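You operate a simulated robot arm through the tools that you are given. There is no shell and no other tool. Be economical: measure what you need, move in short steps, check, and stop when the job is done.

You are at the controls of a simulated robot arm. One attempt, no reset.

JOB
Drop the white pillowcase in the hot bag and brush the fluff off the armchair.
Fine: shut the hot lid; use the clothes brush and put it back on the wall shelf; leave the yellow duster where it lies. What is to be rubbed or washed off counts as gone when no trace of it is left.

It is judged by the outcome, as a careful person would: the job done as asked, and still so three seconds after it is handed in. It fails if anything else is knocked over, pushed out of place, dropped, spilled or broken. A push-on lid holds only when it is set on centred and level and pressed home; a screw cap is set on level and turned clockwise until tight.

ROBOT AND FRAMES
A 6-joint arm with a two-finger parallel gripper on a trunk, on a base that drives. Base frame: it is fixed to the floor where the robot stands at the start and does not move with it; the origin is under the middle of the robot, x ahead of it, y to its left, z up. Units: mm, rad, N and s.
Its first joint turns from -2.897 to 2.897 rad. Places, roughly: armchair [800, 0, 400]; clothes brush [750, -1000, 1250]; hot bag [800, -1500, 300]; hot lid [900, -1500, 800]; wall shelf [800, -1200, 1300]; yellow duster [750, -1250, 1250]. Payload 3.91 kg.
Tool frame: the origin (TCP) lies between the finger pads and is the grasp point; the fingertips stand 30 mm ahead of it; z points along the fingers, y is the line along which they close. Largest opening 110 mm; finger width 20, thickness 10; the body of the gripper, 48 by 112 mm, starts 55 mm behind the TCP.
Orientation is that of the tool frame in the base frame, as a unit quaternion [x, y, z, w]. With the fingers straight down and closing along the base's y, the tool's x points along the base's -x, its y along +y and its z along -z.

CONTROLS
- The arm moves only by the tool arm_command. Its argument "plan" is a list of rows, each a list of 3 entries, a list of its own where there are three numbers: the gripper command, from -1 (shut) to 1 (fully open), values between in proportion, then the shift along the tool's x, y, z in mm, then the turn, a rotation vector about the tool's x, y, z in rad. In form: [[gripper, [tx, ty, tz], [ax, ay, az]], ...]. A call has 1 to 10 rows; each row is the pose to reach, as a shift and turn from the pose commanded when the call began, along the tool's axes at that moment. Rows are played at 5 a second. More than 50 mm and 0.15 rad between two rows, or a gripper value outside its range, and nothing of the call is played. A pose out of reach is approached as far as the arm can. The call stops where the force on the tool passes 90 N (or 10 N more than at its start, if that is more) or the arm is blocked; 0.2 s more then pass. The fingers move at their own pace (about 153 mm/s each) and stop on an object; they squeeze with about 30 N. The grip force told is the motor's: it shows also when the fingers shut on nothing. Time passes only in rows, and 0.2 s behind the last, so rows that repeat a pose let the fingers close. It gives the time, the measured TCP pose, the force on the tool (base axes), the opening and the grip force at its end, in the units of the frame above (readings bear some noise), with the torque about the TCP (base axes, N m) and any sound that the robot's microphone picked up.
- Cameras (640 x 400 px; columns grow to the right, rows downward): "scene" is now at [199.4, 176.1, 1364.7]; the picture's right is [-0.59, -0.81, 0.00], its down [-0.49, 0.36, -0.80] and it looks along [0.64, -0.47, -0.60] (base axes); focal length 214 px, centre (320, 200). "wrist" rides on the gripper at [72, 17, -103] in the tool frame; the picture's right is [-0.23, 0.97, 0.00], its down [-0.76, -0.18, -0.62] and it looks along [-0.61, -0.14, 0.78] (tool axes); focal length 222 px, centre (320, 200). There is no depth. A picture from a camera that has moved, and an enlarged one, comes with that camera's place and axes in the base frame and with its lens.
- capture(camera): a new picture of that camera. It takes no simulated time.
- base_move(legs): drives the robot by 1 to 6 legs, each [ahead, turn to the left] in mm and rad, along the robot's own axes; the way and the turn of a leg run together, so that a leg with both is an arc; at most 1500 mm and 3.142 rad a leg. The arm and the cameras ride along, it lands a little off, and it stops where it bumps. It gives what a move gives.
- turn_head(pan, tilt): turns the head with the scene camera to pan (to the left, within 2.094 rad either way) and tilt (down, from -0.506 to 1.204), counted from straight ahead of the robot. It gives what a move gives.
- zoom(camera, box): a new picture of the part [left, top, right, bottom] of that camera's present view, enlarged. It takes no simulated time.
- hand_in(): hands the job in; it is judged then, once.

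Work in short steps. Places have to be worked out from the pictures, the camera data and where the tool is seen: move nearer, look again, correct. Check each grasp and each placing, and mend what went wrong. You have 120 turns and 98 pictures in all, those below and enlarged ones among them. Open the gripper and draw the arm clear of the work before you hand the job in, unless the task says otherwise; then end with one line.

The tools are called after ">>>" by a JSON object that holds its "op" and its "data". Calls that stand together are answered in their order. arm_command: Moves the arm, as the interface text tells. Its arguments: {"type":"object","properties":{"plan":{"type":"array","items":{"type":"array"}}},"required":["plan"]} The other tools are called the same way: base_move (legs) drives the base; turn_head (pan, tilt) turns the head that bears the scene camera; capture (camera) takes a picture; zoom (camera, box) takes an enlarged picture of a part of a camera's view; hand_in () hands the job in.

At the start:

```text
time: 0.0
tcp_pos: [417.6, -355.2, 999.3]
orientation: [-0.005, 1.0, 0.0, 0.0]
force: [0.6, 0.0, -0.2]
ft_torque: [-0.02, 0.0, -0.01]
opening: 109.9
grasp_force: 0.0
robot x, y, heading: [-2.0, -2.3, -0.004]
head pan, tilt: [-0.632, 0.648]
```

scene: 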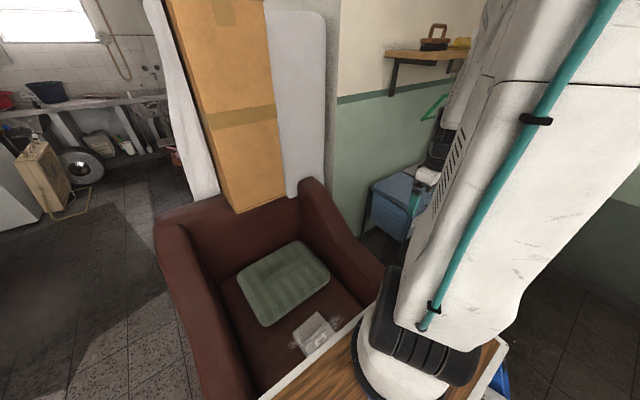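
wrist: 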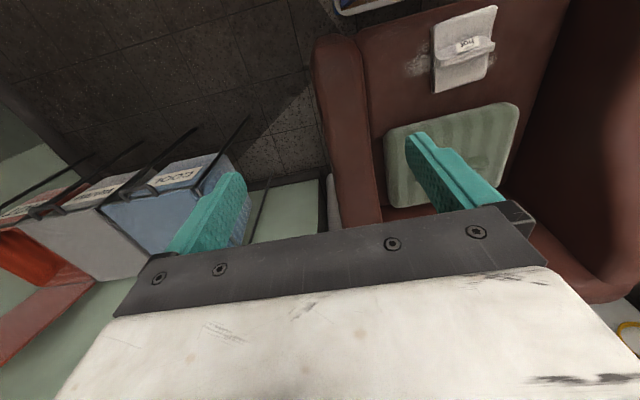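

The wrist picture shows an armchair with a cushion and a white folded item labelled, plus bags at the right. I'll enlarge the views for detail.

>>> {"op": "zoom", "data": {"camera": "wrist", "box": [380, 0, 540, 100]}}

>>> {"op": "zoom", "data": {"camera": "wrist", "box": [0, 100, 320, 300]}}

>>> {"op": "turn_head", "data": {"pan": -1.1, "tilt": 0.3}}

>>> {"op": "capture", "data": {"camera": "scene"}}

```text
4.00 times, centred on (460, 50) of wrist
camera zoom: at [345.6, -339.2, 1103.9], right [0.22, 0.98, 0.0], down [0.76, -0.17, 0.62], along [0.61, -0.14, -0.78], focal length 888 px, centre (-240, 800)
```

zoom: 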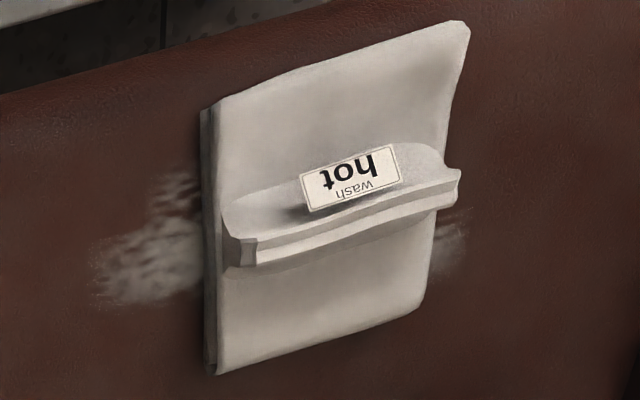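

```text
2.00 times, centred on (160, 200) of wrist
camera zoom: at [345.6, -339.2, 1103.9], right [0.22, 0.98, 0.0], down [0.76, -0.17, 0.62], along [0.61, -0.14, -0.78], focal length 444 px, centre (640, 200)
```

zoom: 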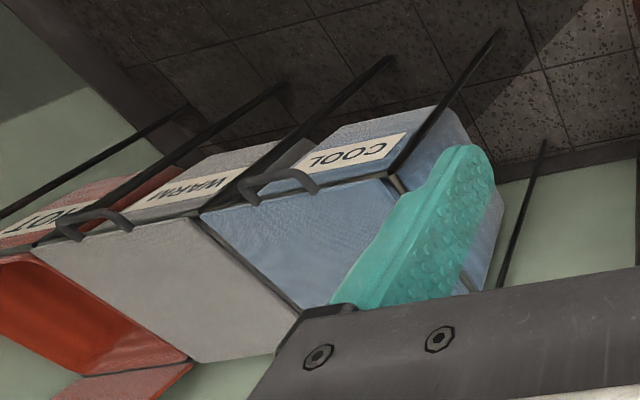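

```text
time: 0.9
tcp_pos: [418.0, -356.3, 998.8]
orientation: [-0.004, 1.0, -0.001, 0.0]
force: [0.0, -0.8, -0.1]
ft_torque: [-0.02, 0.01, 0.02]
opening: 110.1
grasp_force: 0.0
robot x, y, heading: [-2.2, -9.0, -0.003]
head pan, tilt: [-1.1, 0.3]
```

```text
93 pictures are left
camera scene: at [171.8, 144.2, 1396.3], right [-0.89, -0.45, 0.0], down [-0.13, 0.26, -0.96], along [0.43, -0.85, -0.3], focal length 214 px, centre (320, 200)
```

scene: 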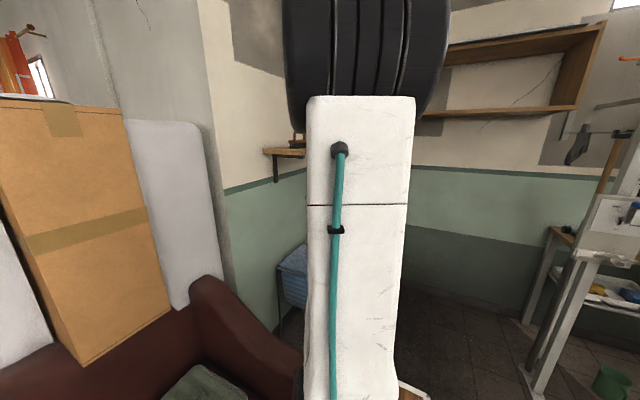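

The pillowcase lies about [483, 0, 450], its ridge running along y. I move over it while turning the gripper by 90° so that the fingers close along x.

>>> {"op": "arm_command", "data": {"plan": [[1, [-6, 35, 15], [0, 0, -0.149]], [1, [-12, 70, 30], [0, 0, -0.298]], [1, [-19, 105, 45], [0, 0, -0.447]], [1, [-26, 140, 60], [0, 0, -0.596]], [1, [-33, 175, 75], [0, 0, -0.745]], [1, [-40, 210, 90], [0, 0, -0.894]], [1, [-47, 246, 105], [0, 0, -1.043]], [1, [-54, 282, 120], [0, 0, -1.192]], [1, [-60, 318, 135], [0, 0, -1.341]], [1, [-66, 355, 150], [0, 0, -1.49]]]}}

>>> {"op": "capture", "data": {"camera": "wrist"}}

>>> {"op": "turn_head", "data": {"pan": -0.4, "tilt": 0.8}}

>>> {"op": "capture", "data": {"camera": "scene"}}

```text
time: 3.1
tcp_pos: [553.8, 9.3, 860.0]
orientation: [-0.682, 0.731, 0.001, -0.001]
force: [1.1, -1.1, -1.0]
ft_torque: [0.06, 0.02, -0.01]
opening: 109.7
grasp_force: 0.1
out of reach, approached as far as the arm can: row 4, 5, 6, 7, 8, 9, 10
robot x, y, heading: [-1.1, -8.4, 0.001]
head pan, tilt: [-1.1, 0.3]
```

```text
92 pictures are left
camera wrist: at [532.7, -61.8, 964.0], right [-0.96, 0.3, 0.0], down [0.23, 0.75, 0.62], along [0.18, 0.6, -0.78], focal length 222 px, centre (320, 200)
```

wrist: 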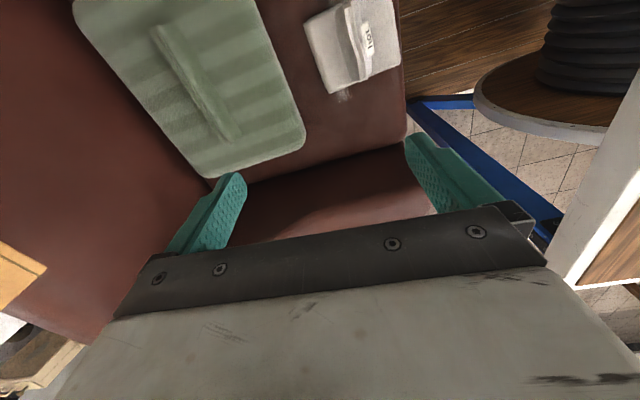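

```text
time: 4.2
tcp_pos: [555.0, 8.9, 860.5]
orientation: [-0.681, 0.732, 0.0, -0.001]
force: [0.8, 0.7, -0.3]
ft_torque: [0.0, -0.01, 0.02]
opening: 109.9
grasp_force: 0.1
robot x, y, heading: [0.4, -2.4, 0.003]
head pan, tilt: [-0.4, 0.799]
```

```text
91 pictures are left
camera scene: at [203.7, 196.0, 1352.1], right [-0.39, -0.92, 0.0], down [-0.66, 0.28, -0.7], along [0.64, -0.27, -0.72], focal length 214 px, centre (320, 200)
```

scene: 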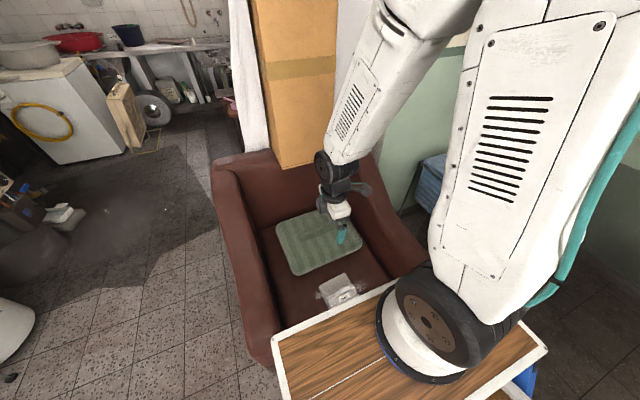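

The arm could not fold in to x=484 at this height (it sits at 554), while the pillowcase's ridge is about x=475. Going lower should make it reachable; I descend 200 mm.

>>> {"op": "arm_command", "data": {"plan": [[1, [0, 0, 40], [0, 0, 0]], [1, [0, 0, 80], [0, 0, 0]], [1, [0, 0, 120], [0, 0, 0]], [1, [0, 0, 160], [0, 0, 0]], [1, [0, 0, 200], [0, 0, 0]], [1, [0, 0, 200], [0, 0, 0]]]}}

>>> {"op": "capture", "data": {"camera": "wrist"}}

```text
time: 5.6
tcp_pos: [556.3, 10.8, 657.7]
orientation: [-0.682, 0.732, 0.0, 0.0]
force: [0.1, 0.8, -0.1]
ft_torque: [-0.01, -0.01, -0.01]
opening: 109.9
grasp_force: 0.0
robot x, y, heading: [-2.0, -7.8, -0.002]
head pan, tilt: [-0.4, 0.799]
```

```text
90 pictures are left
camera wrist: at [534.8, -59.9, 762.0], right [-0.95, 0.3, 0.0], down [0.23, 0.75, 0.62], along [0.18, 0.6, -0.78], focal length 222 px, centre (320, 200)
```

wrist: 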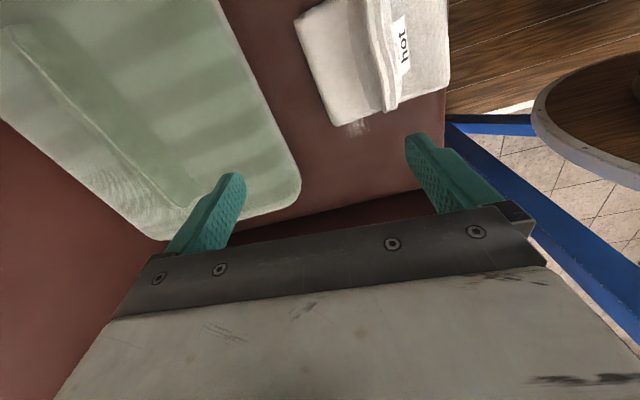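

The ridge lies about x≈468, y≈-60…52. I shift 88 mm toward the robot, straighten the yaw, and look again.

>>> {"op": "arm_command", "data": {"plan": [[1, [5, 44, 0], [0, 0, -0.04]], [1, [8, 88, 0], [0, 0, -0.07]], [1, [8, 88, 50], [0, 0, -0.07]], [1, [8, 88, 70], [0, 0, -0.07]], [1, [8, 88, 70], [0, 0, -0.07]]]}}

>>> {"op": "capture", "data": {"camera": "wrist"}}

>>> {"op": "zoom", "data": {"camera": "scene", "box": [260, 190, 420, 310]}}

```text
time: 6.8
tcp_pos: [468.9, 10.0, 589.4]
orientation: [-0.706, 0.708, 0.0, 0.0]
force: [0.1, 0.0, 0.3]
ft_torque: [-0.01, 0.03, -0.01]
opening: 110.0
grasp_force: 0.0
out of reach, approached as far as the arm can: row 1, 2, 3
robot x, y, heading: [-3.9, -5.0, 0.001]
head pan, tilt: [-0.4, 0.799]
```

```text
89 pictures are left
camera wrist: at [451.7, -62.2, 693.6], right [-0.97, 0.23, 0.0], down [0.18, 0.76, 0.62], along [0.14, 0.61, -0.78], focal length 222 px, centre (320, 200)
```

wrist: 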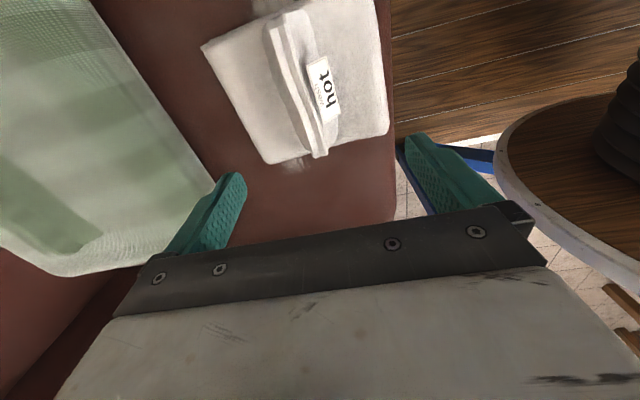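

```text
3.33 times, centred on (340, 250) of scene
camera zoom: at [203.7, 196.1, 1352.0], right [-0.39, -0.92, 0.0], down [-0.66, 0.28, -0.7], along [0.64, -0.27, -0.72], focal length 715 px, centre (253, 33)
```

zoom: 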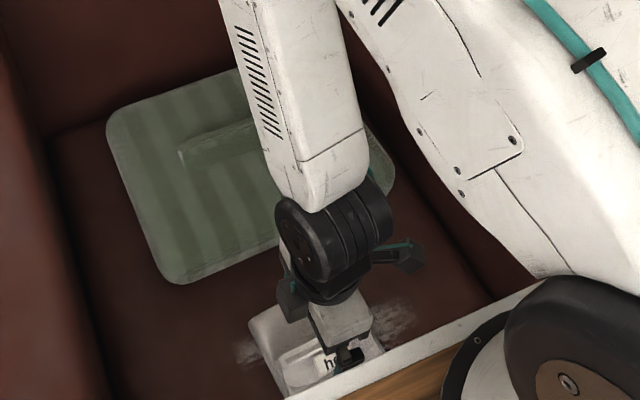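

The ridge is about x=479, y −73…55. I shift 10 mm outward and 15 mm in −y, and descend to about z=500.

>>> {"op": "arm_command", "data": {"plan": [[1, [15, -10, 20], [0, 0, 0]], [1, [15, -10, 60], [0, 0, 0]], [1, [15, -10, 85], [0, 0, 0]], [1, [15, -10, 85], [0, 0, 0]]]}}

>>> {"op": "capture", "data": {"camera": "wrist"}}

>>> {"op": "zoom", "data": {"camera": "scene", "box": [300, 240, 400, 310]}}

```text
time: 7.8
tcp_pos: [477.4, -4.7, 504.6]
orientation: [-0.706, 0.708, 0.0, 0.0]
force: [0.6, 0.8, 0.9]
ft_torque: [0.03, 0.0, -0.01]
opening: 109.9
grasp_force: 0.1
robot x, y, heading: [-0.3, -6.8, 0.003]
head pan, tilt: [-0.4, 0.799]
```

```text
87 pictures are left
camera wrist: at [461.3, -77.4, 608.6], right [-0.97, 0.23, 0.0], down [0.18, 0.76, 0.62], along [0.14, 0.61, -0.78], focal length 222 px, centre (320, 200)
```

wrist: 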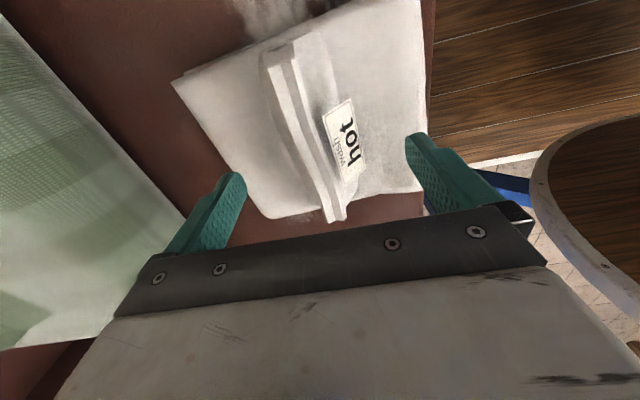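

```text
5.71 times, centred on (350, 275) of scene
camera zoom: at [203.7, 196.1, 1352.0], right [-0.39, -0.92, 0.0], down [-0.66, 0.28, -0.7], along [0.64, -0.27, -0.72], focal length 1226 px, centre (149, -229)
```

zoom: 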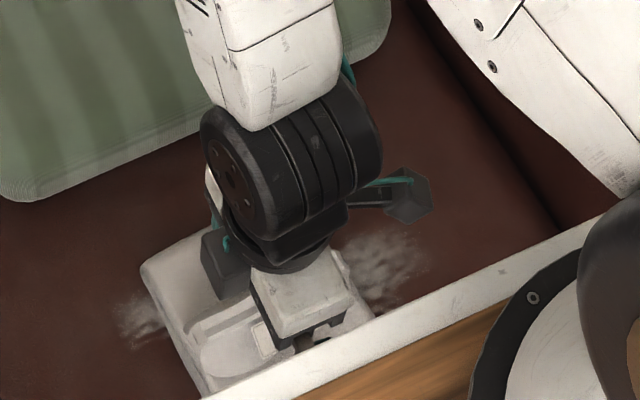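

The ridge's top is near z≈475. I descend gently to feel the slab beneath with the fingertips.

>>> {"op": "arm_command", "data": {"plan": [[1, [3, 0, 8], [0, 0, 0]], [1, [3, 0, 16], [0, 0, 0]], [1, [3, 0, 22], [0, 0, 0]], [1, [3, 0, 22], [0, 0, 0]]]}}

>>> {"op": "capture", "data": {"camera": "wrist"}}

```text
time: 8.4
tcp_pos: [478.6, -8.1, 492.2]
orientation: [-0.707, 0.708, -0.001, 0.001]
force: [4.8, -3.8, 43.7]
ft_torque: [0.0, 1.8, 0.12]
opening: 109.4
grasp_force: 0.2
robot x, y, heading: [3.9, -9.0, -0.001]
head pan, tilt: [-0.4, 0.799]
stopped in row 3: the force on the tool passed its limit at 126 N (the readings are from after the stop); the commanded pose is now the measured one
```

```text
85 pictures are left
camera wrist: at [461.4, -80.9, 596.1], right [-0.97, 0.23, 0.0], down [0.18, 0.76, 0.62], along [0.14, 0.61, -0.78], focal length 222 px, centre (320, 200)
```

wrist: 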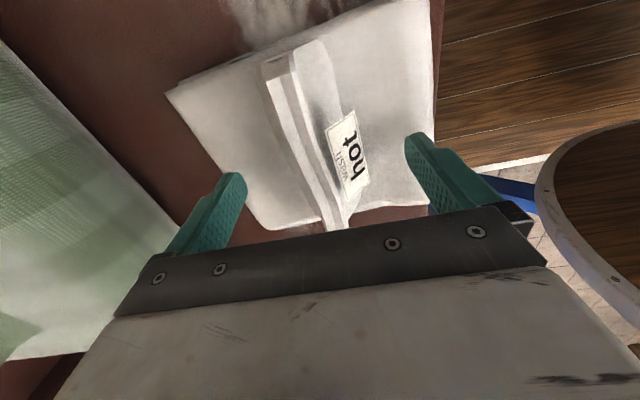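

The fingertips touch the slab at z≈462. I back off 4 mm and close on the ridge.

>>> {"op": "arm_command", "data": {"plan": [[1, [0, 0, -4], [0, 0, 0]], [0.3, [0, 0, -4], [0, 0, 0]], [-0.3, [0, 0, -4], [0, 0, 0]], [-1, [0, 0, -4], [0, 0, 0]], [-1, [0, 0, -4], [0, 0, 0]], [-1, [0, 0, -4], [0, 0, 0]]]}}

>>> {"op": "capture", "data": {"camera": "wrist"}}

```text
time: 9.8
tcp_pos: [478.5, -7.1, 494.6]
orientation: [-0.707, 0.707, -0.001, 0.001]
force: [0.2, 0.3, 0.4]
ft_torque: [0.0, 0.04, -0.01]
opening: 15.5
grasp_force: 29.9
robot x, y, heading: [0.5, -5.0, 0.001]
head pan, tilt: [-0.4, 0.799]
```

```text
84 pictures are left
camera wrist: at [462.4, -80.5, 598.6], right [-0.97, 0.23, 0.0], down [0.18, 0.76, 0.62], along [0.14, 0.61, -0.78], focal length 222 px, centre (320, 200)
```

wrist: 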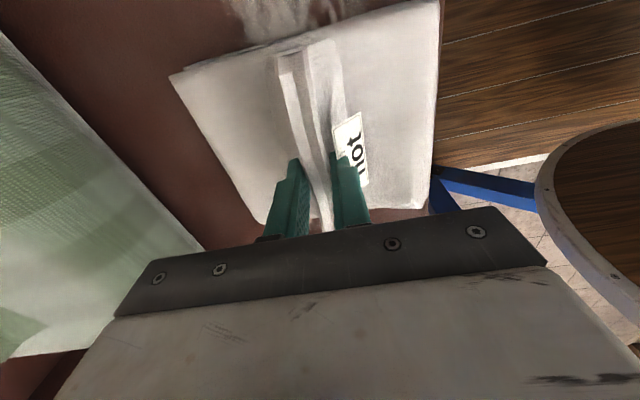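

The ridge is held with a 15.5 mm opening. I lift 200 mm and check.

>>> {"op": "arm_command", "data": {"plan": [[-1, [0, 0, -20], [0, 0, 0]], [-1, [0, 0, -50], [0, 0, 0]], [-1, [0, 0, -90], [0, 0, 0]], [-1, [0, -15, -130], [0, 0, 0]], [-1, [0, -30, -170], [0, 0, 0]], [-1, [0, -60, -210], [0, 0, 0]], [-1, [0, -80, -250], [0, 0, 0]], [-1, [0, -80, -250], [0, 0, 0]]]}}

>>> {"op": "capture", "data": {"camera": "wrist"}}

>>> {"op": "capture", "data": {"camera": "scene"}}

```text
time: 11.6
tcp_pos: [557.9, -9.8, 747.7]
orientation: [-0.706, 0.708, 0.0, 0.0]
force: [0.0, -0.6, -2.0]
ft_torque: [0.0, 0.01, 0.0]
opening: 15.2
grasp_force: 30.1
out of reach, approached as far as the arm can: row 4, 5
robot x, y, heading: [-2.6, -3.9, -0.005]
head pan, tilt: [-0.4, 0.799]
```

```text
83 pictures are left
camera wrist: at [541.5, -82.3, 852.4], right [-0.97, 0.23, 0.0], down [0.18, 0.76, 0.62], along [0.14, 0.61, -0.78], focal length 222 px, centre (320, 200)
```

wrist: 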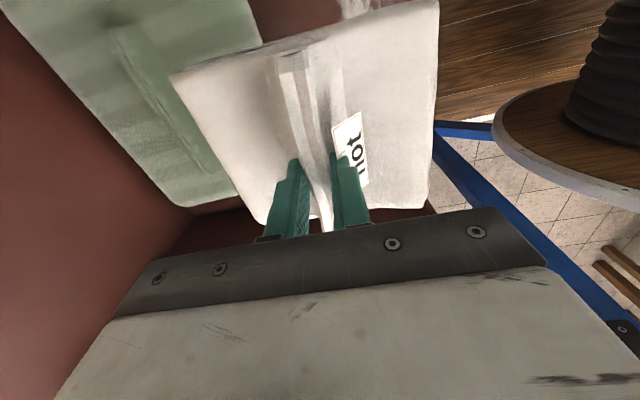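

```text
82 pictures are left
camera scene: at [203.8, 196.1, 1352.0], right [-0.39, -0.92, 0.0], down [-0.66, 0.28, -0.7], along [0.64, -0.27, -0.72], focal length 214 px, centre (320, 200)
```

scene: 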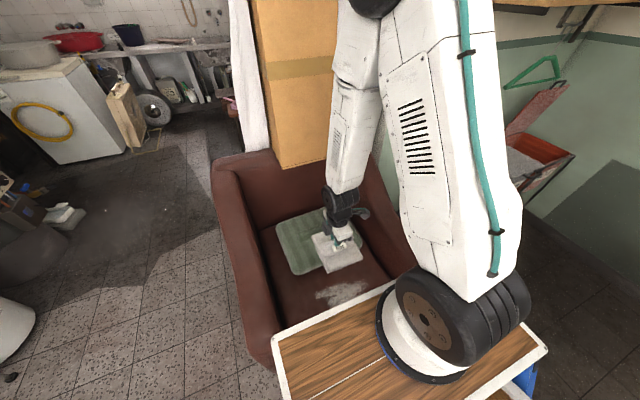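

The pillowcase is firmly held. Before driving I look to the right side and behind.

>>> {"op": "turn_head", "data": {"pan": -1.6, "tilt": 0.6}}

>>> {"op": "capture", "data": {"camera": "scene"}}

>>> {"op": "turn_head", "data": {"pan": 2.09, "tilt": 0.7}}

>>> {"op": "capture", "data": {"camera": "scene"}}

```text
time: 13.0
tcp_pos: [558.3, -9.3, 747.9]
orientation: [-0.707, 0.707, -0.001, 0.0]
force: [0.0, -0.1, -1.4]
ft_torque: [-0.01, 0.03, -0.01]
opening: 15.3
grasp_force: 29.8
robot x, y, heading: [0.0, -5.8, -0.007]
head pan, tilt: [-1.6, 0.6]
```

```text
81 pictures are left
camera scene: at [126.9, 139.1, 1368.9], right [-1.0, 0.03, 0.0], down [0.02, 0.56, -0.82], along [-0.02, -0.82, -0.57], focal length 214 px, centre (320, 200)
```

scene: 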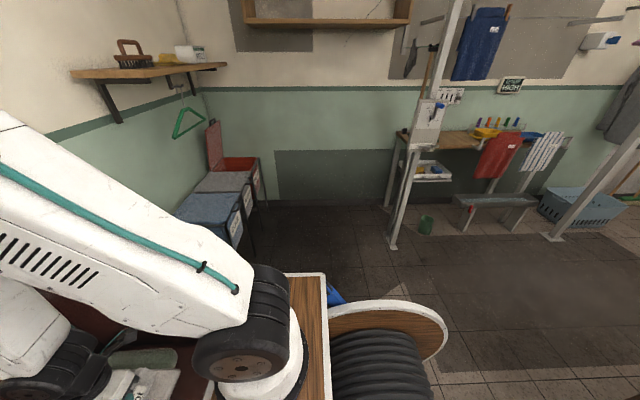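

```text
time: 16.1
tcp_pos: [557.9, -10.6, 748.3]
orientation: [-0.707, 0.708, 0.0, 0.0]
force: [0.5, 0.5, -0.5]
ft_torque: [0.0, -0.03, 0.02]
opening: 15.2
grasp_force: 30.0
robot x, y, heading: [0.4, -6.1, 0.006]
head pan, tilt: [2.089, 0.7]
```

```text
80 pictures are left
camera scene: at [87.4, 301.3, 1360.3], right [0.87, 0.5, 0.0], down [0.32, -0.56, -0.77], along [-0.38, 0.66, -0.64], focal length 214 px, centre (320, 200)
```

scene: 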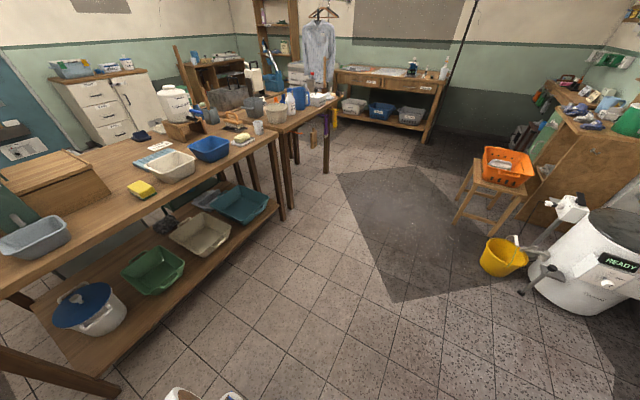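

The sorter (hot bag farthest, red lid open) and the shelf are on the right wall, and the floor between is clear. I raise the load, then back up, turn right and drive along.

>>> {"op": "arm_command", "data": {"plan": [[-1, [0, -20, -40], [0, 0, 0]], [-1, [0, -30, -80], [0, 0, 0]], [-1, [0, -30, -120], [0, 0, 0]], [-1, [0, -30, -120], [0, 0, 0]]]}}

>>> {"op": "base_move", "data": {"legs": [[-250, 0], [0, -1.571]]}}

>>> {"op": "turn_head", "data": {"pan": 0.3, "tilt": 0.5}}

>>> {"op": "capture", "data": {"camera": "scene"}}

```text
time: 17.1
tcp_pos: [586.8, -8.6, 868.2]
orientation: [-0.706, 0.708, -0.001, 0.0]
force: [0.0, 0.7, -1.2]
ft_torque: [0.01, 0.0, 0.0]
opening: 15.1
grasp_force: 30.4
robot x, y, heading: [0.3, -9.3, -0.003]
head pan, tilt: [2.089, 0.7]
```

```text
time: 22.7
tcp_pos: [-243.1, -592.1, 866.9]
orientation: [-0.006, 1.0, -0.002, 0.001]
force: [0.6, 0.6, -0.2]
ft_torque: [-0.02, 0.04, -0.03]
opening: 15.4
grasp_force: 29.7
robot x, y, heading: [-246.5, 0.5, -1.554]
head pan, tilt: [2.089, 0.7]
```

```text
time: 24.5
tcp_pos: [-242.4, -591.2, 866.9]
orientation: [-0.006, 1.0, -0.001, -0.001]
force: [-0.4, -0.1, -1.6]
ft_torque: [0.0, -0.04, -0.04]
opening: 15.2
grasp_force: 30.3
robot x, y, heading: [-251.4, -5.0, -1.561]
head pan, tilt: [0.3, 0.499]
```

```text
79 pictures are left
camera scene: at [15.5, -219.9, 1378.0], right [-0.95, -0.31, 0.0], down [-0.15, 0.46, -0.88], along [0.27, -0.83, -0.48], focal length 214 px, centre (320, 200)
```

scene: 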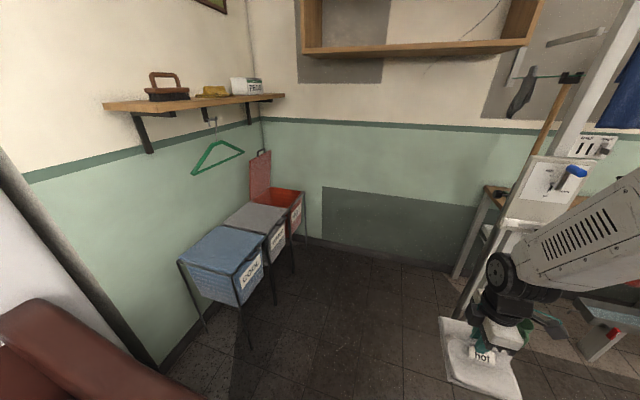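

The end wall is at y≈−1740 and the sorter front at x≈630. I steer slightly left, drive 1 m, then turn to face the hot bag diagonally.

>>> {"op": "base_move", "data": {"legs": [[0, 0.235], [1000, 0], [0, 0.73]]}}

>>> {"op": "turn_head", "data": {"pan": 0.0, "tilt": 0.6}}

>>> {"op": "capture", "data": {"camera": "scene"}}

>>> {"op": "capture", "data": {"camera": "wrist"}}

```text
time: 32.5
tcp_pos: [480.5, -1315.8, 868.0]
orientation: [-0.467, 0.884, -0.001, 0.0]
force: [0.3, -0.6, -1.3]
ft_torque: [-0.01, 0.0, 0.0]
opening: 15.2
grasp_force: 29.5
robot x, y, heading: [-2.5, -986.0, -0.596]
head pan, tilt: [0.3, 0.499]
```

```text
time: 33.3
tcp_pos: [481.7, -1315.6, 867.7]
orientation: [-0.466, 0.885, -0.001, 0.0]
force: [-0.4, -0.3, -0.3]
ft_torque: [-0.01, -0.04, 0.01]
opening: 15.3
grasp_force: 30.0
robot x, y, heading: [-0.9, -982.3, -0.592]
head pan, tilt: [0.0, 0.6]
```

```text
78 pictures are left
camera scene: at [309.9, -913.9, 1368.9], right [-0.56, -0.83, 0.0], down [-0.47, 0.32, -0.83], along [0.68, -0.46, -0.56], focal length 214 px, centre (320, 200)
```

scene: 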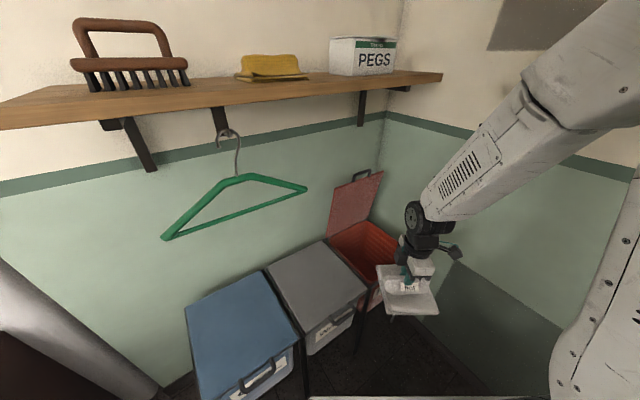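

```text
77 pictures are left
camera wrist: at [426.8, -1366.6, 971.1], right [-0.68, 0.74, 0.0], down [0.58, 0.53, 0.62], along [0.46, 0.42, -0.78], focal length 222 px, centre (320, 200)
```

wrist: 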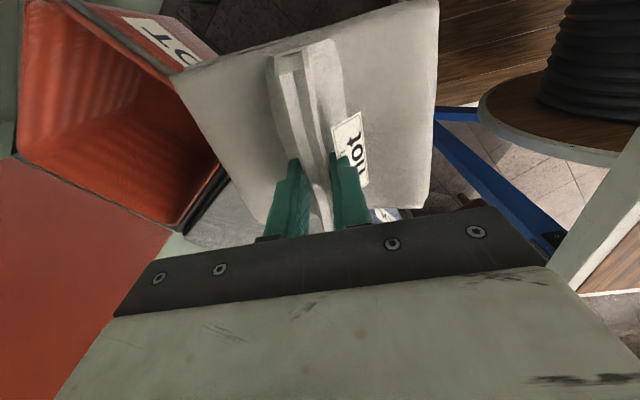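

The hot bag's opening spans roughly x 585–870, y −1356…−1612 with its rim at z≈650. I drive 150 mm closer and check.

>>> {"op": "base_move", "data": {"legs": [[150, 0]]}}

>>> {"op": "capture", "data": {"camera": "scene"}}

>>> {"op": "capture", "data": {"camera": "wrist"}}

```text
time: 34.6
tcp_pos: [605.8, -1401.0, 865.8]
orientation: [-0.467, 0.884, -0.001, 0.0]
force: [0.5, -0.1, -2.0]
ft_torque: [0.01, 0.01, 0.01]
opening: 15.5
grasp_force: 29.4
robot x, y, heading: [125.4, -1071.2, -0.594]
head pan, tilt: [0.0, 0.6]
```

```text
76 pictures are left
camera scene: at [435.3, -998.7, 1368.9], right [-0.56, -0.83, 0.0], down [-0.47, 0.32, -0.82], along [0.68, -0.46, -0.57], focal length 214 px, centre (320, 200)
```

scene: 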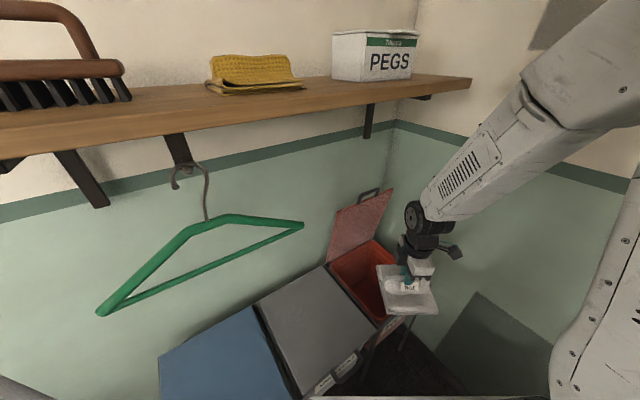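

```text
75 pictures are left
camera wrist: at [552.6, -1451.3, 971.0], right [-0.68, 0.74, 0.0], down [0.57, 0.53, 0.62], along [0.46, 0.42, -0.78], focal length 222 px, centre (320, 200)
```

wrist: 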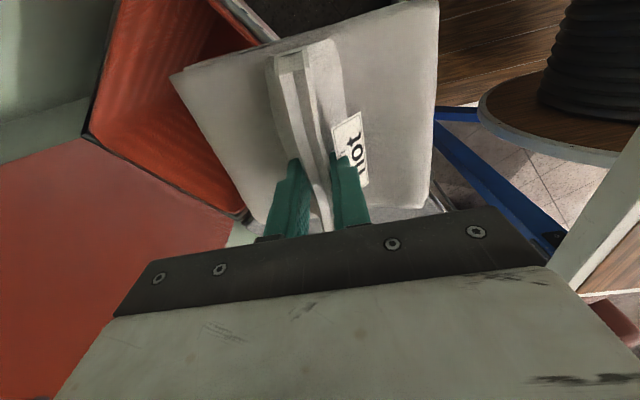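

Opening confirmed: centre about [738, −1495]. I move the pillowcase above it and align it with the bag.

>>> {"op": "arm_command", "data": {"plan": [[-1, [1, -40, 0], [0, 0, -0.149]], [-1, [2, -80, 0], [0, 0, -0.298]], [-1, [3, -120, 0], [0, 0, -0.447]], [-1, [4, -160, 0], [0, 0, -0.594]], [-1, [4, -160, 0], [0, 0, -0.594]]]}}

>>> {"op": "capture", "data": {"camera": "scene"}}

>>> {"op": "capture", "data": {"camera": "wrist"}}

```text
time: 35.8
tcp_pos: [737.1, -1494.8, 867.3]
orientation: [-0.707, 0.708, -0.001, 0.0]
force: [-1.2, 0.9, -0.9]
ft_torque: [0.01, 0.0, -0.02]
opening: 15.1
grasp_force: 30.0
robot x, y, heading: [121.9, -1069.0, -0.589]
head pan, tilt: [0.0, 0.6]
```

```text
74 pictures are left
camera scene: at [435.2, -998.6, 1368.9], right [-0.56, -0.83, 0.0], down [-0.47, 0.32, -0.82], along [0.68, -0.46, -0.57], focal length 214 px, centre (320, 200)
```

scene: 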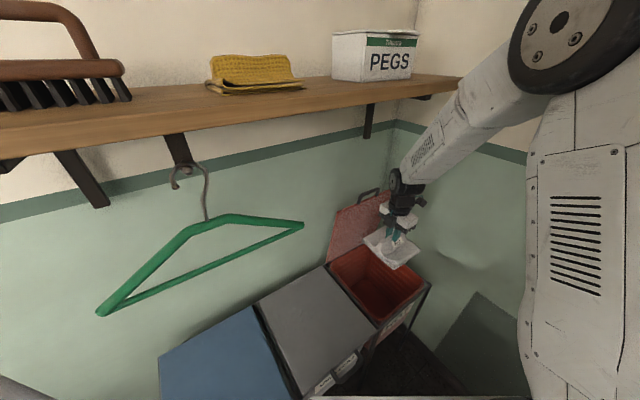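

```text
73 pictures are left
camera wrist: at [720.3, -1567.7, 970.7], right [-0.97, 0.23, 0.0], down [0.18, 0.76, 0.62], along [0.14, 0.61, -0.78], focal length 222 px, centre (320, 200)
```

wrist: 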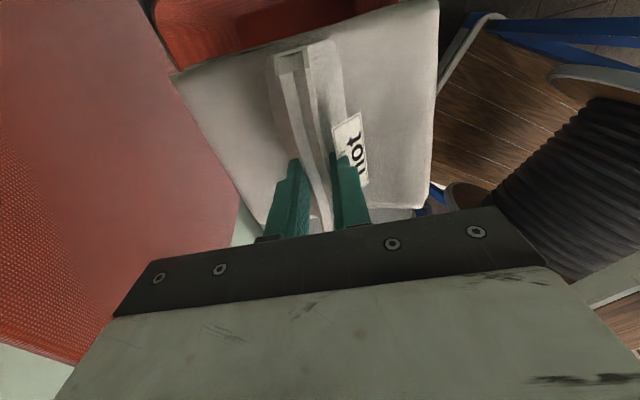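

From the scene view the opening centre is about [744, −1473] while the pillowcase's centre is [730, −1507]. I shift and lower it into the bag.

>>> {"op": "arm_command", "data": {"plan": [[-1, [-28, -12, 0], [0, 0, 0]], [-1, [-28, -12, 45], [0, 0, 0]], [-1, [-28, -12, 90], [0, 0, 0]], [-1, [-28, -12, 135], [0, 0, 0]], [-1, [-28, -12, 180], [0, 0, 0]], [-1, [-28, -12, 225], [0, 0, 0]], [-1, [-28, -12, 260], [0, 0, 0]], [-1, [-28, -12, 260], [0, 0, 0]]]}}

>>> {"op": "capture", "data": {"camera": "scene"}}

```text
time: 37.6
tcp_pos: [751.9, -1464.9, 608.4]
orientation: [-0.706, 0.708, -0.001, 0.0]
force: [0.5, -0.3, -1.7]
ft_torque: [0.04, 0.02, -0.01]
opening: 15.2
grasp_force: 29.8
robot x, y, heading: [123.5, -1071.7, -0.594]
head pan, tilt: [0.0, 0.6]
```

```text
72 pictures are left
camera scene: at [435.3, -998.7, 1368.9], right [-0.56, -0.83, 0.0], down [-0.47, 0.32, -0.82], along [0.68, -0.46, -0.57], focal length 214 px, centre (320, 200)
```

scene: 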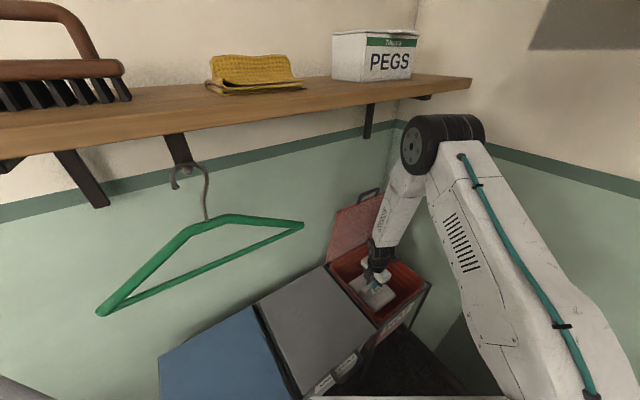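

The pillowcase is inside the bag. I lower 50 mm more, release, and withdraw.

>>> {"op": "arm_command", "data": {"plan": [[-1, [0, 0, 40], [0, 0, 0]], [-1, [0, 0, 60], [0, 0, 0]], [0.2, [0, 0, 60], [0, 0, 0]], [0.3, [0, 0, 60], [0, 0, 0]], [0.3, [0, 0, 60], [0, 0, 0]]]}}

>>> {"op": "capture", "data": {"camera": "wrist"}}

>>> {"op": "arm_command", "data": {"plan": [[0.3, [0, 0, -45], [0, 0, 0]], [0.3, [0, 0, -90], [0, 0, 0]], [0.3, [0, 0, -135], [0, 0, 0]], [0.3, [0, 10, -180], [0, 0, 0]], [0.3, [0, 20, -225], [0, 0, 0]], [0.3, [0, 30, -270], [0, 0, 0]], [0.3, [0, 30, -310], [0, 0, 0]], [0.3, [0, 30, -310], [0, 0, 0]]]}}

>>> {"op": "capture", "data": {"camera": "scene"}}

>>> {"op": "zoom", "data": {"camera": "scene", "box": [310, 170, 450, 340]}}

```text
time: 38.8
tcp_pos: [751.7, -1467.2, 547.8]
orientation: [-0.706, 0.708, -0.001, 0.0]
force: [-0.9, -0.4, 0.1]
ft_torque: [0.02, 0.0, -0.01]
opening: 71.5
grasp_force: 0.0
robot x, y, heading: [123.1, -1072.9, -0.597]
head pan, tilt: [0.0, 0.6]
```

```text
71 pictures are left
camera wrist: at [733.9, -1539.8, 652.6], right [-0.97, 0.23, 0.0], down [0.18, 0.76, 0.62], along [0.15, 0.61, -0.78], focal length 222 px, centre (320, 200)
```

wrist: 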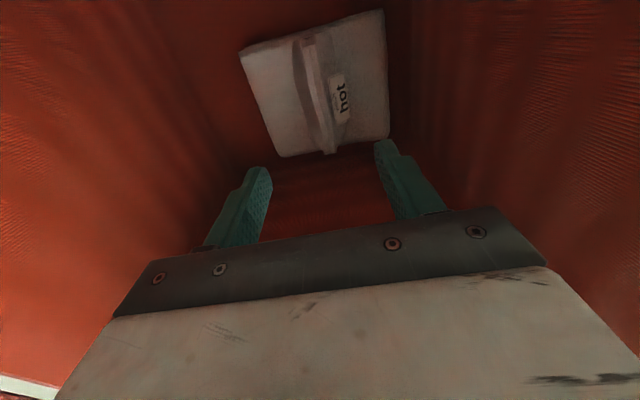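

```text
time: 40.6
tcp_pos: [719.4, -1465.2, 855.5]
orientation: [-0.706, 0.708, 0.0, 0.001]
force: [-0.9, 0.8, -0.2]
ft_torque: [-0.01, 0.05, -0.01]
opening: 71.5
grasp_force: 0.1
robot x, y, heading: [124.7, -1069.7, -0.597]
head pan, tilt: [0.0, 0.6]
```

```text
70 pictures are left
camera scene: at [435.3, -998.7, 1368.9], right [-0.56, -0.83, 0.0], down [-0.47, 0.32, -0.82], along [0.68, -0.46, -0.57], focal length 214 px, centre (320, 200)
```

scene: 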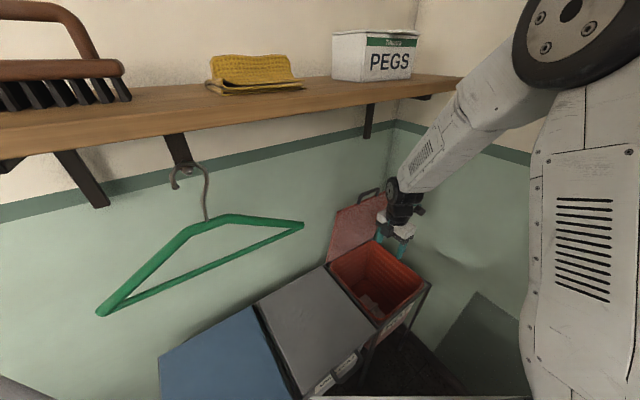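

```text
2.35 times, centred on (380, 255) of scene
camera zoom: at [435.3, -998.7, 1368.9], right [-0.56, -0.83, 0.0], down [-0.47, 0.32, -0.82], along [0.68, -0.46, -0.57], focal length 505 px, centre (179, 71)
```

zoom: 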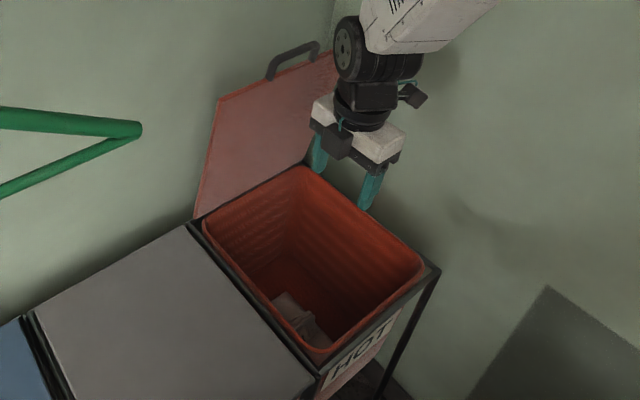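

The pillowcase lies in the bag. Now the lid: it stands near vertical, hinged at x≈890, handle at the top. I take closer views of it.

>>> {"op": "capture", "data": {"camera": "wrist"}}

>>> {"op": "turn_head", "data": {"pan": 0.05, "tilt": 0.55}}

>>> {"op": "zoom", "data": {"camera": "scene", "box": [320, 180, 420, 260]}}

```text
68 pictures are left
camera wrist: at [702.7, -1538.3, 960.1], right [-0.97, 0.23, 0.0], down [0.18, 0.76, 0.62], along [0.14, 0.61, -0.78], focal length 222 px, centre (320, 200)
```

wrist: 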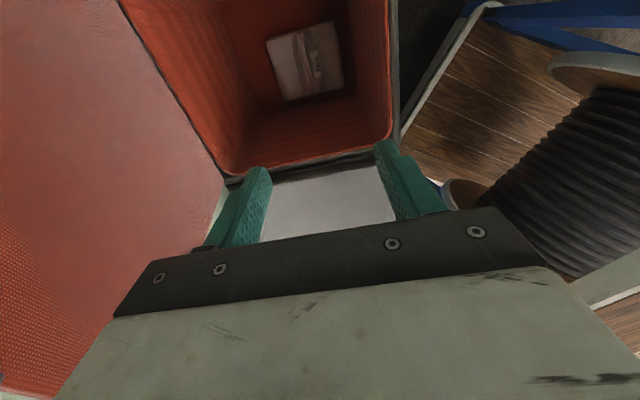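

```text
time: 41.3
tcp_pos: [720.7, -1465.6, 856.0]
orientation: [-0.706, 0.708, 0.0, 0.001]
force: [0.3, -0.2, -1.0]
ft_torque: [0.07, 0.01, -0.01]
opening: 71.5
grasp_force: 0.0
robot x, y, heading: [121.6, -1070.8, -0.59]
head pan, tilt: [0.051, 0.55]
```

```text
5.00 times, centred on (370, 220) of scene
camera zoom: at [438.8, -995.6, 1373.4], right [-0.52, -0.86, 0.0], down [-0.45, 0.27, -0.85], along [0.73, -0.44, -0.52], focal length 1072 px, centre (70, 100)
```

zoom: 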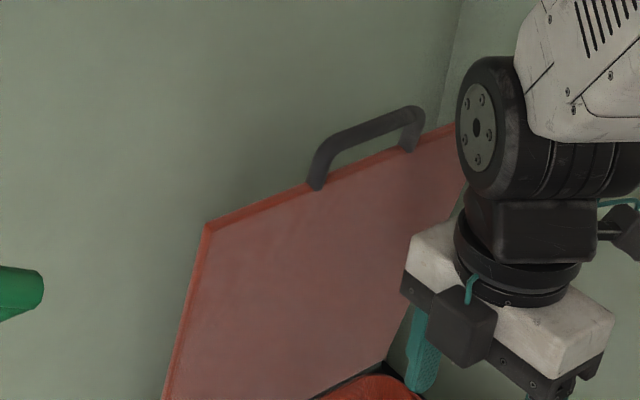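

I turn the gripper by 90° so the wrist camera looks at the lid, and raise it a little for triangulating the handle.

>>> {"op": "arm_command", "data": {"plan": [[0, [0, 5, -15], [0, 0, 0.149]], [-1, [0, 10, -30], [0, 0, 0.298]], [-1, [0, 15, -45], [0, 0, 0.447]], [-1, [0, 20, -60], [0, 0, 0.596]], [-1, [0, 25, -75], [0, 0, 0.745]], [-1, [0, 30, -90], [0, 0, 0.894]], [-1, [0, 35, -105], [0, 0, 1.043]], [-1, [0, 40, -120], [0, 0, 1.192]], [-1, [0, 45, -135], [0, 0, 1.341]], [-1, [0, 50, -150], [0, 0, 1.49]]]}}

>>> {"op": "arm_command", "data": {"plan": [[-1, [0, 0, 0], [0, 0, 0.08]], [-1, [0, 0, 0], [0, 0, 0.08]]]}}

>>> {"op": "capture", "data": {"camera": "wrist"}}

>>> {"op": "capture", "data": {"camera": "scene"}}

```text
time: 43.5
tcp_pos: [668.7, -1466.9, 1008.7]
orientation: [-0.037, 0.999, -0.001, 0.001]
force: [0.1, -0.5, -0.2]
ft_torque: [0.01, -0.01, 0.01]
opening: 0.0
grasp_force: 30.2
robot x, y, heading: [122.6, -1071.5, -0.596]
head pan, tilt: [0.051, 0.55]
```

```text
time: 44.1
tcp_pos: [668.1, -1466.1, 1007.4]
orientation: [0.002, 1.0, 0.0, 0.001]
force: [-0.3, -0.1, 0.4]
ft_torque: [-0.03, 0.02, -0.01]
opening: 0.2
grasp_force: 30.1
robot x, y, heading: [127.5, -1072.7, -0.594]
head pan, tilt: [0.051, 0.55]
```

```text
66 pictures are left
camera wrist: at [596.4, -1449.2, 1111.3], right [0.23, 0.97, 0.0], down [0.76, -0.18, 0.62], along [0.61, -0.14, -0.78], focal length 222 px, centre (320, 200)
```

wrist: 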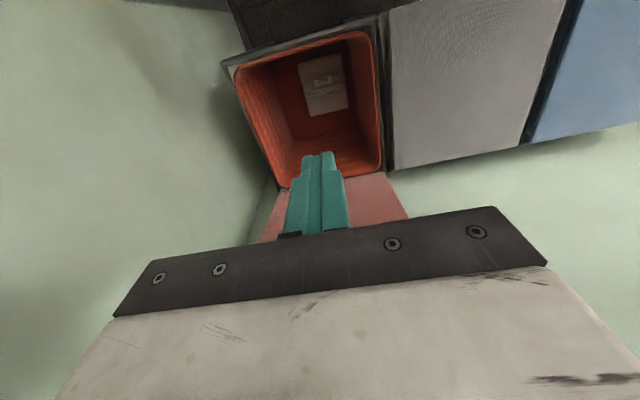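

```text
65 pictures are left
camera scene: at [438.8, -995.6, 1373.4], right [-0.52, -0.86, 0.0], down [-0.45, 0.27, -0.85], along [0.73, -0.44, -0.52], focal length 214 px, centre (320, 200)
```

scene: 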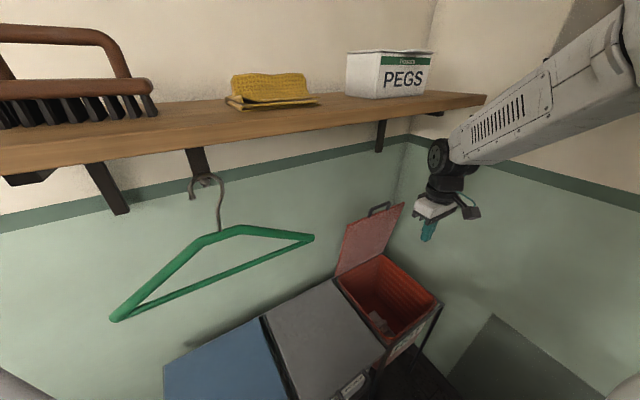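

Evaluating the views, the lid leans slightly forward from its hinge (899, 650) up to about (848, 957), with the handle bar near (840, −1473, 985). I will tilt the tool 45° forward under the shelf, hook over the bar and draw the lid down. First the tilt, away from the lid.

>>> {"op": "arm_command", "data": {"plan": [[-1, [10, 0, -10], [0, -0.13, 0]], [-1, [20, 0, -20], [0, -0.26, 0]], [-1, [20, 0, -30], [0, -0.39, 0]], [-1, [20, 0, -40], [0, -0.52, 0]], [-1, [20, 0, -50], [0, -0.65, 0]], [-1, [20, 0, -60], [0, -0.785, 0]], [-1, [20, 0, -60], [0, -0.785, 0]]]}}

>>> {"op": "capture", "data": {"camera": "wrist"}}

>>> {"op": "zoom", "data": {"camera": "scene", "box": [320, 120, 480, 280]}}

```text
time: 45.7
tcp_pos: [649.0, -1466.3, 1067.8]
orientation: [0.002, 0.924, -0.001, 0.383]
force: [0.2, 0.0, -0.4]
ft_torque: [-0.02, 0.0, 0.0]
opening: 0.0
grasp_force: 29.8
robot x, y, heading: [124.3, -1070.6, -0.591]
head pan, tilt: [0.051, 0.55]
```

```text
64 pictures are left
camera wrist: at [525.0, -1448.2, 1089.5], right [0.16, 0.97, 0.16], down [0.09, -0.18, 0.98], along [0.98, -0.15, -0.12], focal length 222 px, centre (320, 200)
```

wrist: 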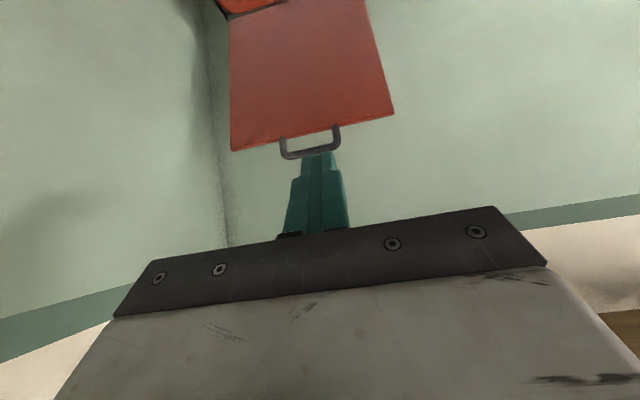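

```text
2.50 times, centred on (400, 200) of scene
camera zoom: at [438.8, -995.6, 1373.4], right [-0.52, -0.86, 0.0], down [-0.45, 0.27, -0.85], along [0.73, -0.44, -0.52], focal length 536 px, centre (120, 200)
```

zoom: 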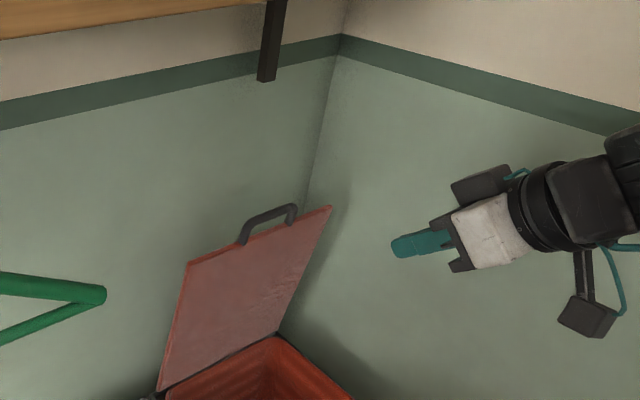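

The lid top edge is at x≈850–865, z≈946, and the bar around [855, −1495, 975]. I approach along the 45° line from above, so the fingertips pass just over the bar.

>>> {"op": "arm_command", "data": {"plan": [[-1, [-45, -12, 10], [0, 0, 0]], [-1, [-85, -22, 25], [0, 0, 0]], [-1, [-110, -29, 46], [0, 0, 0]], [-1, [-112, -29, 90], [0, 0, 0]], [-1, [-112, -29, 120], [0, 0, 0]], [-1, [-112, -29, 120], [0, 0, 0]]]}}

>>> {"op": "capture", "data": {"camera": "wrist"}}

>>> {"op": "zoom", "data": {"camera": "scene", "box": [320, 120, 480, 280]}}

```text
time: 47.1
tcp_pos: [811.8, -1494.5, 1063.8]
orientation: [0.001, 0.924, 0.0, 0.383]
force: [0.3, 0.2, -0.6]
ft_torque: [0.0, 0.01, 0.03]
opening: 0.0
grasp_force: 30.2
robot x, y, heading: [126.3, -1070.0, -0.595]
head pan, tilt: [0.051, 0.55]
```

```text
62 pictures are left
camera wrist: at [688.4, -1477.4, 1085.8], right [0.16, 0.97, 0.16], down [0.1, -0.18, 0.98], along [0.98, -0.14, -0.12], focal length 222 px, centre (320, 200)
```

wrist: 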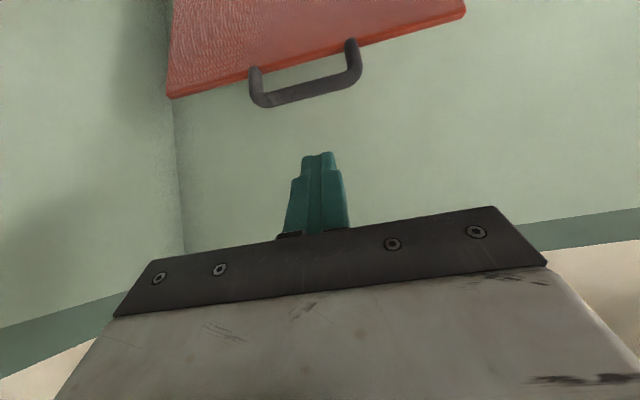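

```text
2.50 times, centred on (400, 200) of scene
camera zoom: at [438.8, -995.6, 1373.4], right [-0.52, -0.86, 0.0], down [-0.45, 0.27, -0.85], along [0.73, -0.44, -0.52], focal length 536 px, centre (120, 200)
```

zoom: 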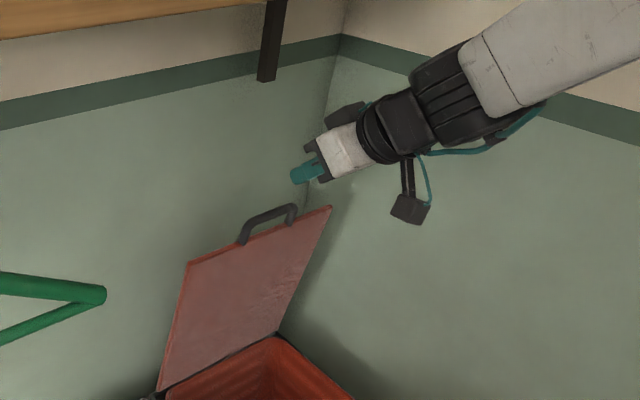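

Two-view triangulation puts the bar at about [872, −1497, 966]. I advance 100 mm along the fingers, which puts them just behind and above the bar.

>>> {"op": "arm_command", "data": {"plan": [[-1, [0, 0, 35], [0, 0, 0]], [-1, [0, 0, 70], [0, 0, 0]], [-1, [0, 0, 102], [0, 0, 0]], [-1, [0, 0, 102], [0, 0, 0]]]}}

>>> {"op": "capture", "data": {"camera": "wrist"}}

>>> {"op": "zoom", "data": {"camera": "scene", "box": [340, 160, 440, 240]}}

```text
time: 48.1
tcp_pos: [884.0, -1494.8, 988.2]
orientation: [0.001, 0.924, -0.001, 0.383]
force: [-0.6, 0.1, 0.1]
ft_torque: [-0.03, 0.02, -0.04]
opening: 0.1
grasp_force: 29.8
robot x, y, heading: [121.8, -1070.2, -0.595]
head pan, tilt: [0.051, 0.55]
```

```text
60 pictures are left
camera wrist: at [761.2, -1478.1, 1010.3], right [0.16, 0.97, 0.16], down [0.1, -0.18, 0.98], along [0.98, -0.14, -0.12], focal length 222 px, centre (320, 200)
```

wrist: 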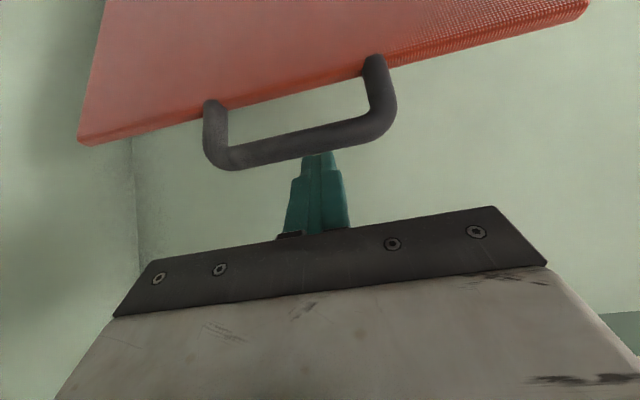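

```text
5.00 times, centred on (390, 200) of scene
camera zoom: at [438.8, -995.6, 1373.4], right [-0.52, -0.86, 0.0], down [-0.45, 0.27, -0.85], along [0.73, -0.44, -0.52], focal length 1072 px, centre (-30, 200)
```

zoom: 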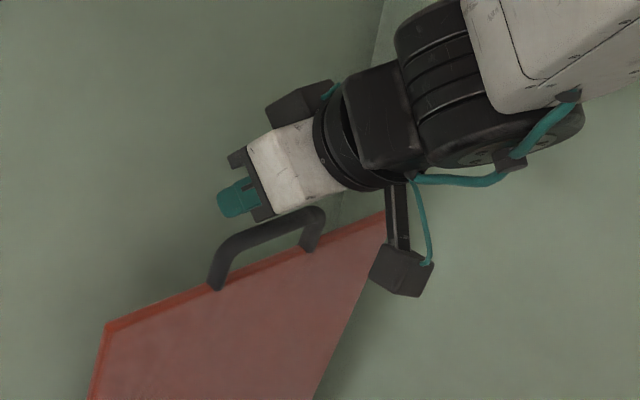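

The bar is about 20 mm below the finger line near the tips. I advance 12 mm to hook it and draw the lid along its arc to about 30°.

>>> {"op": "arm_command", "data": {"plan": [[-1, [0, 0, 12], [0, 0, 0]], [-1, [23, 0, -2], [0, 0, 0]], [-1, [57, 0, -25], [0, 0, 0]], [-1, [93, 0, -44], [0, 0, 0]], [-1, [132, 0, -60], [0, 0, 0]]]}}

>>> {"op": "capture", "data": {"camera": "wrist"}}

>>> {"op": "zoom", "data": {"camera": "scene", "box": [320, 160, 480, 320]}}

```text
time: 49.3
tcp_pos: [747.1, -1496.1, 937.1]
orientation: [0.001, 0.924, -0.001, 0.383]
force: [0.1, 0.1, 0.2]
ft_torque: [-0.03, 0.01, 0.0]
opening: 0.0
grasp_force: 29.8
robot x, y, heading: [122.1, -1069.9, -0.598]
head pan, tilt: [0.051, 0.55]
```

```text
58 pictures are left
camera wrist: at [623.7, -1479.0, 959.3], right [0.16, 0.97, 0.16], down [0.1, -0.18, 0.98], along [0.98, -0.15, -0.12], focal length 222 px, centre (320, 200)
```

wrist: 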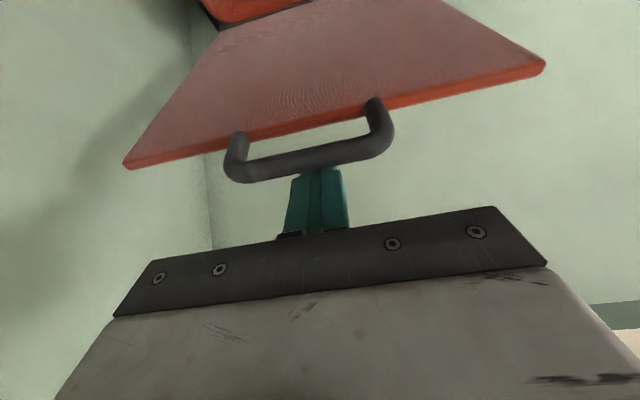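

```text
2.50 times, centred on (400, 240) of scene
camera zoom: at [439.0, -995.6, 1373.4], right [-0.52, -0.86, 0.0], down [-0.45, 0.27, -0.85], along [0.73, -0.44, -0.52], focal length 536 px, centre (120, 100)
```

zoom: 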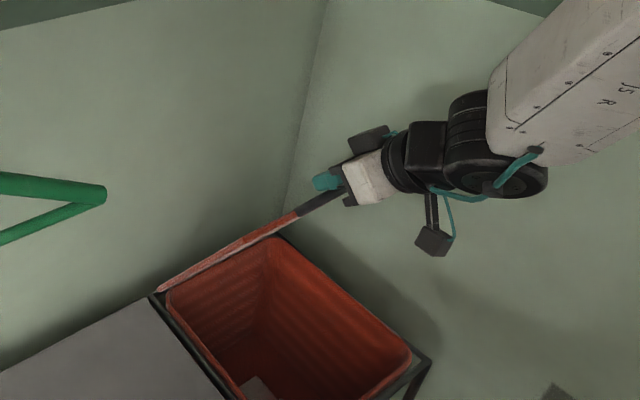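

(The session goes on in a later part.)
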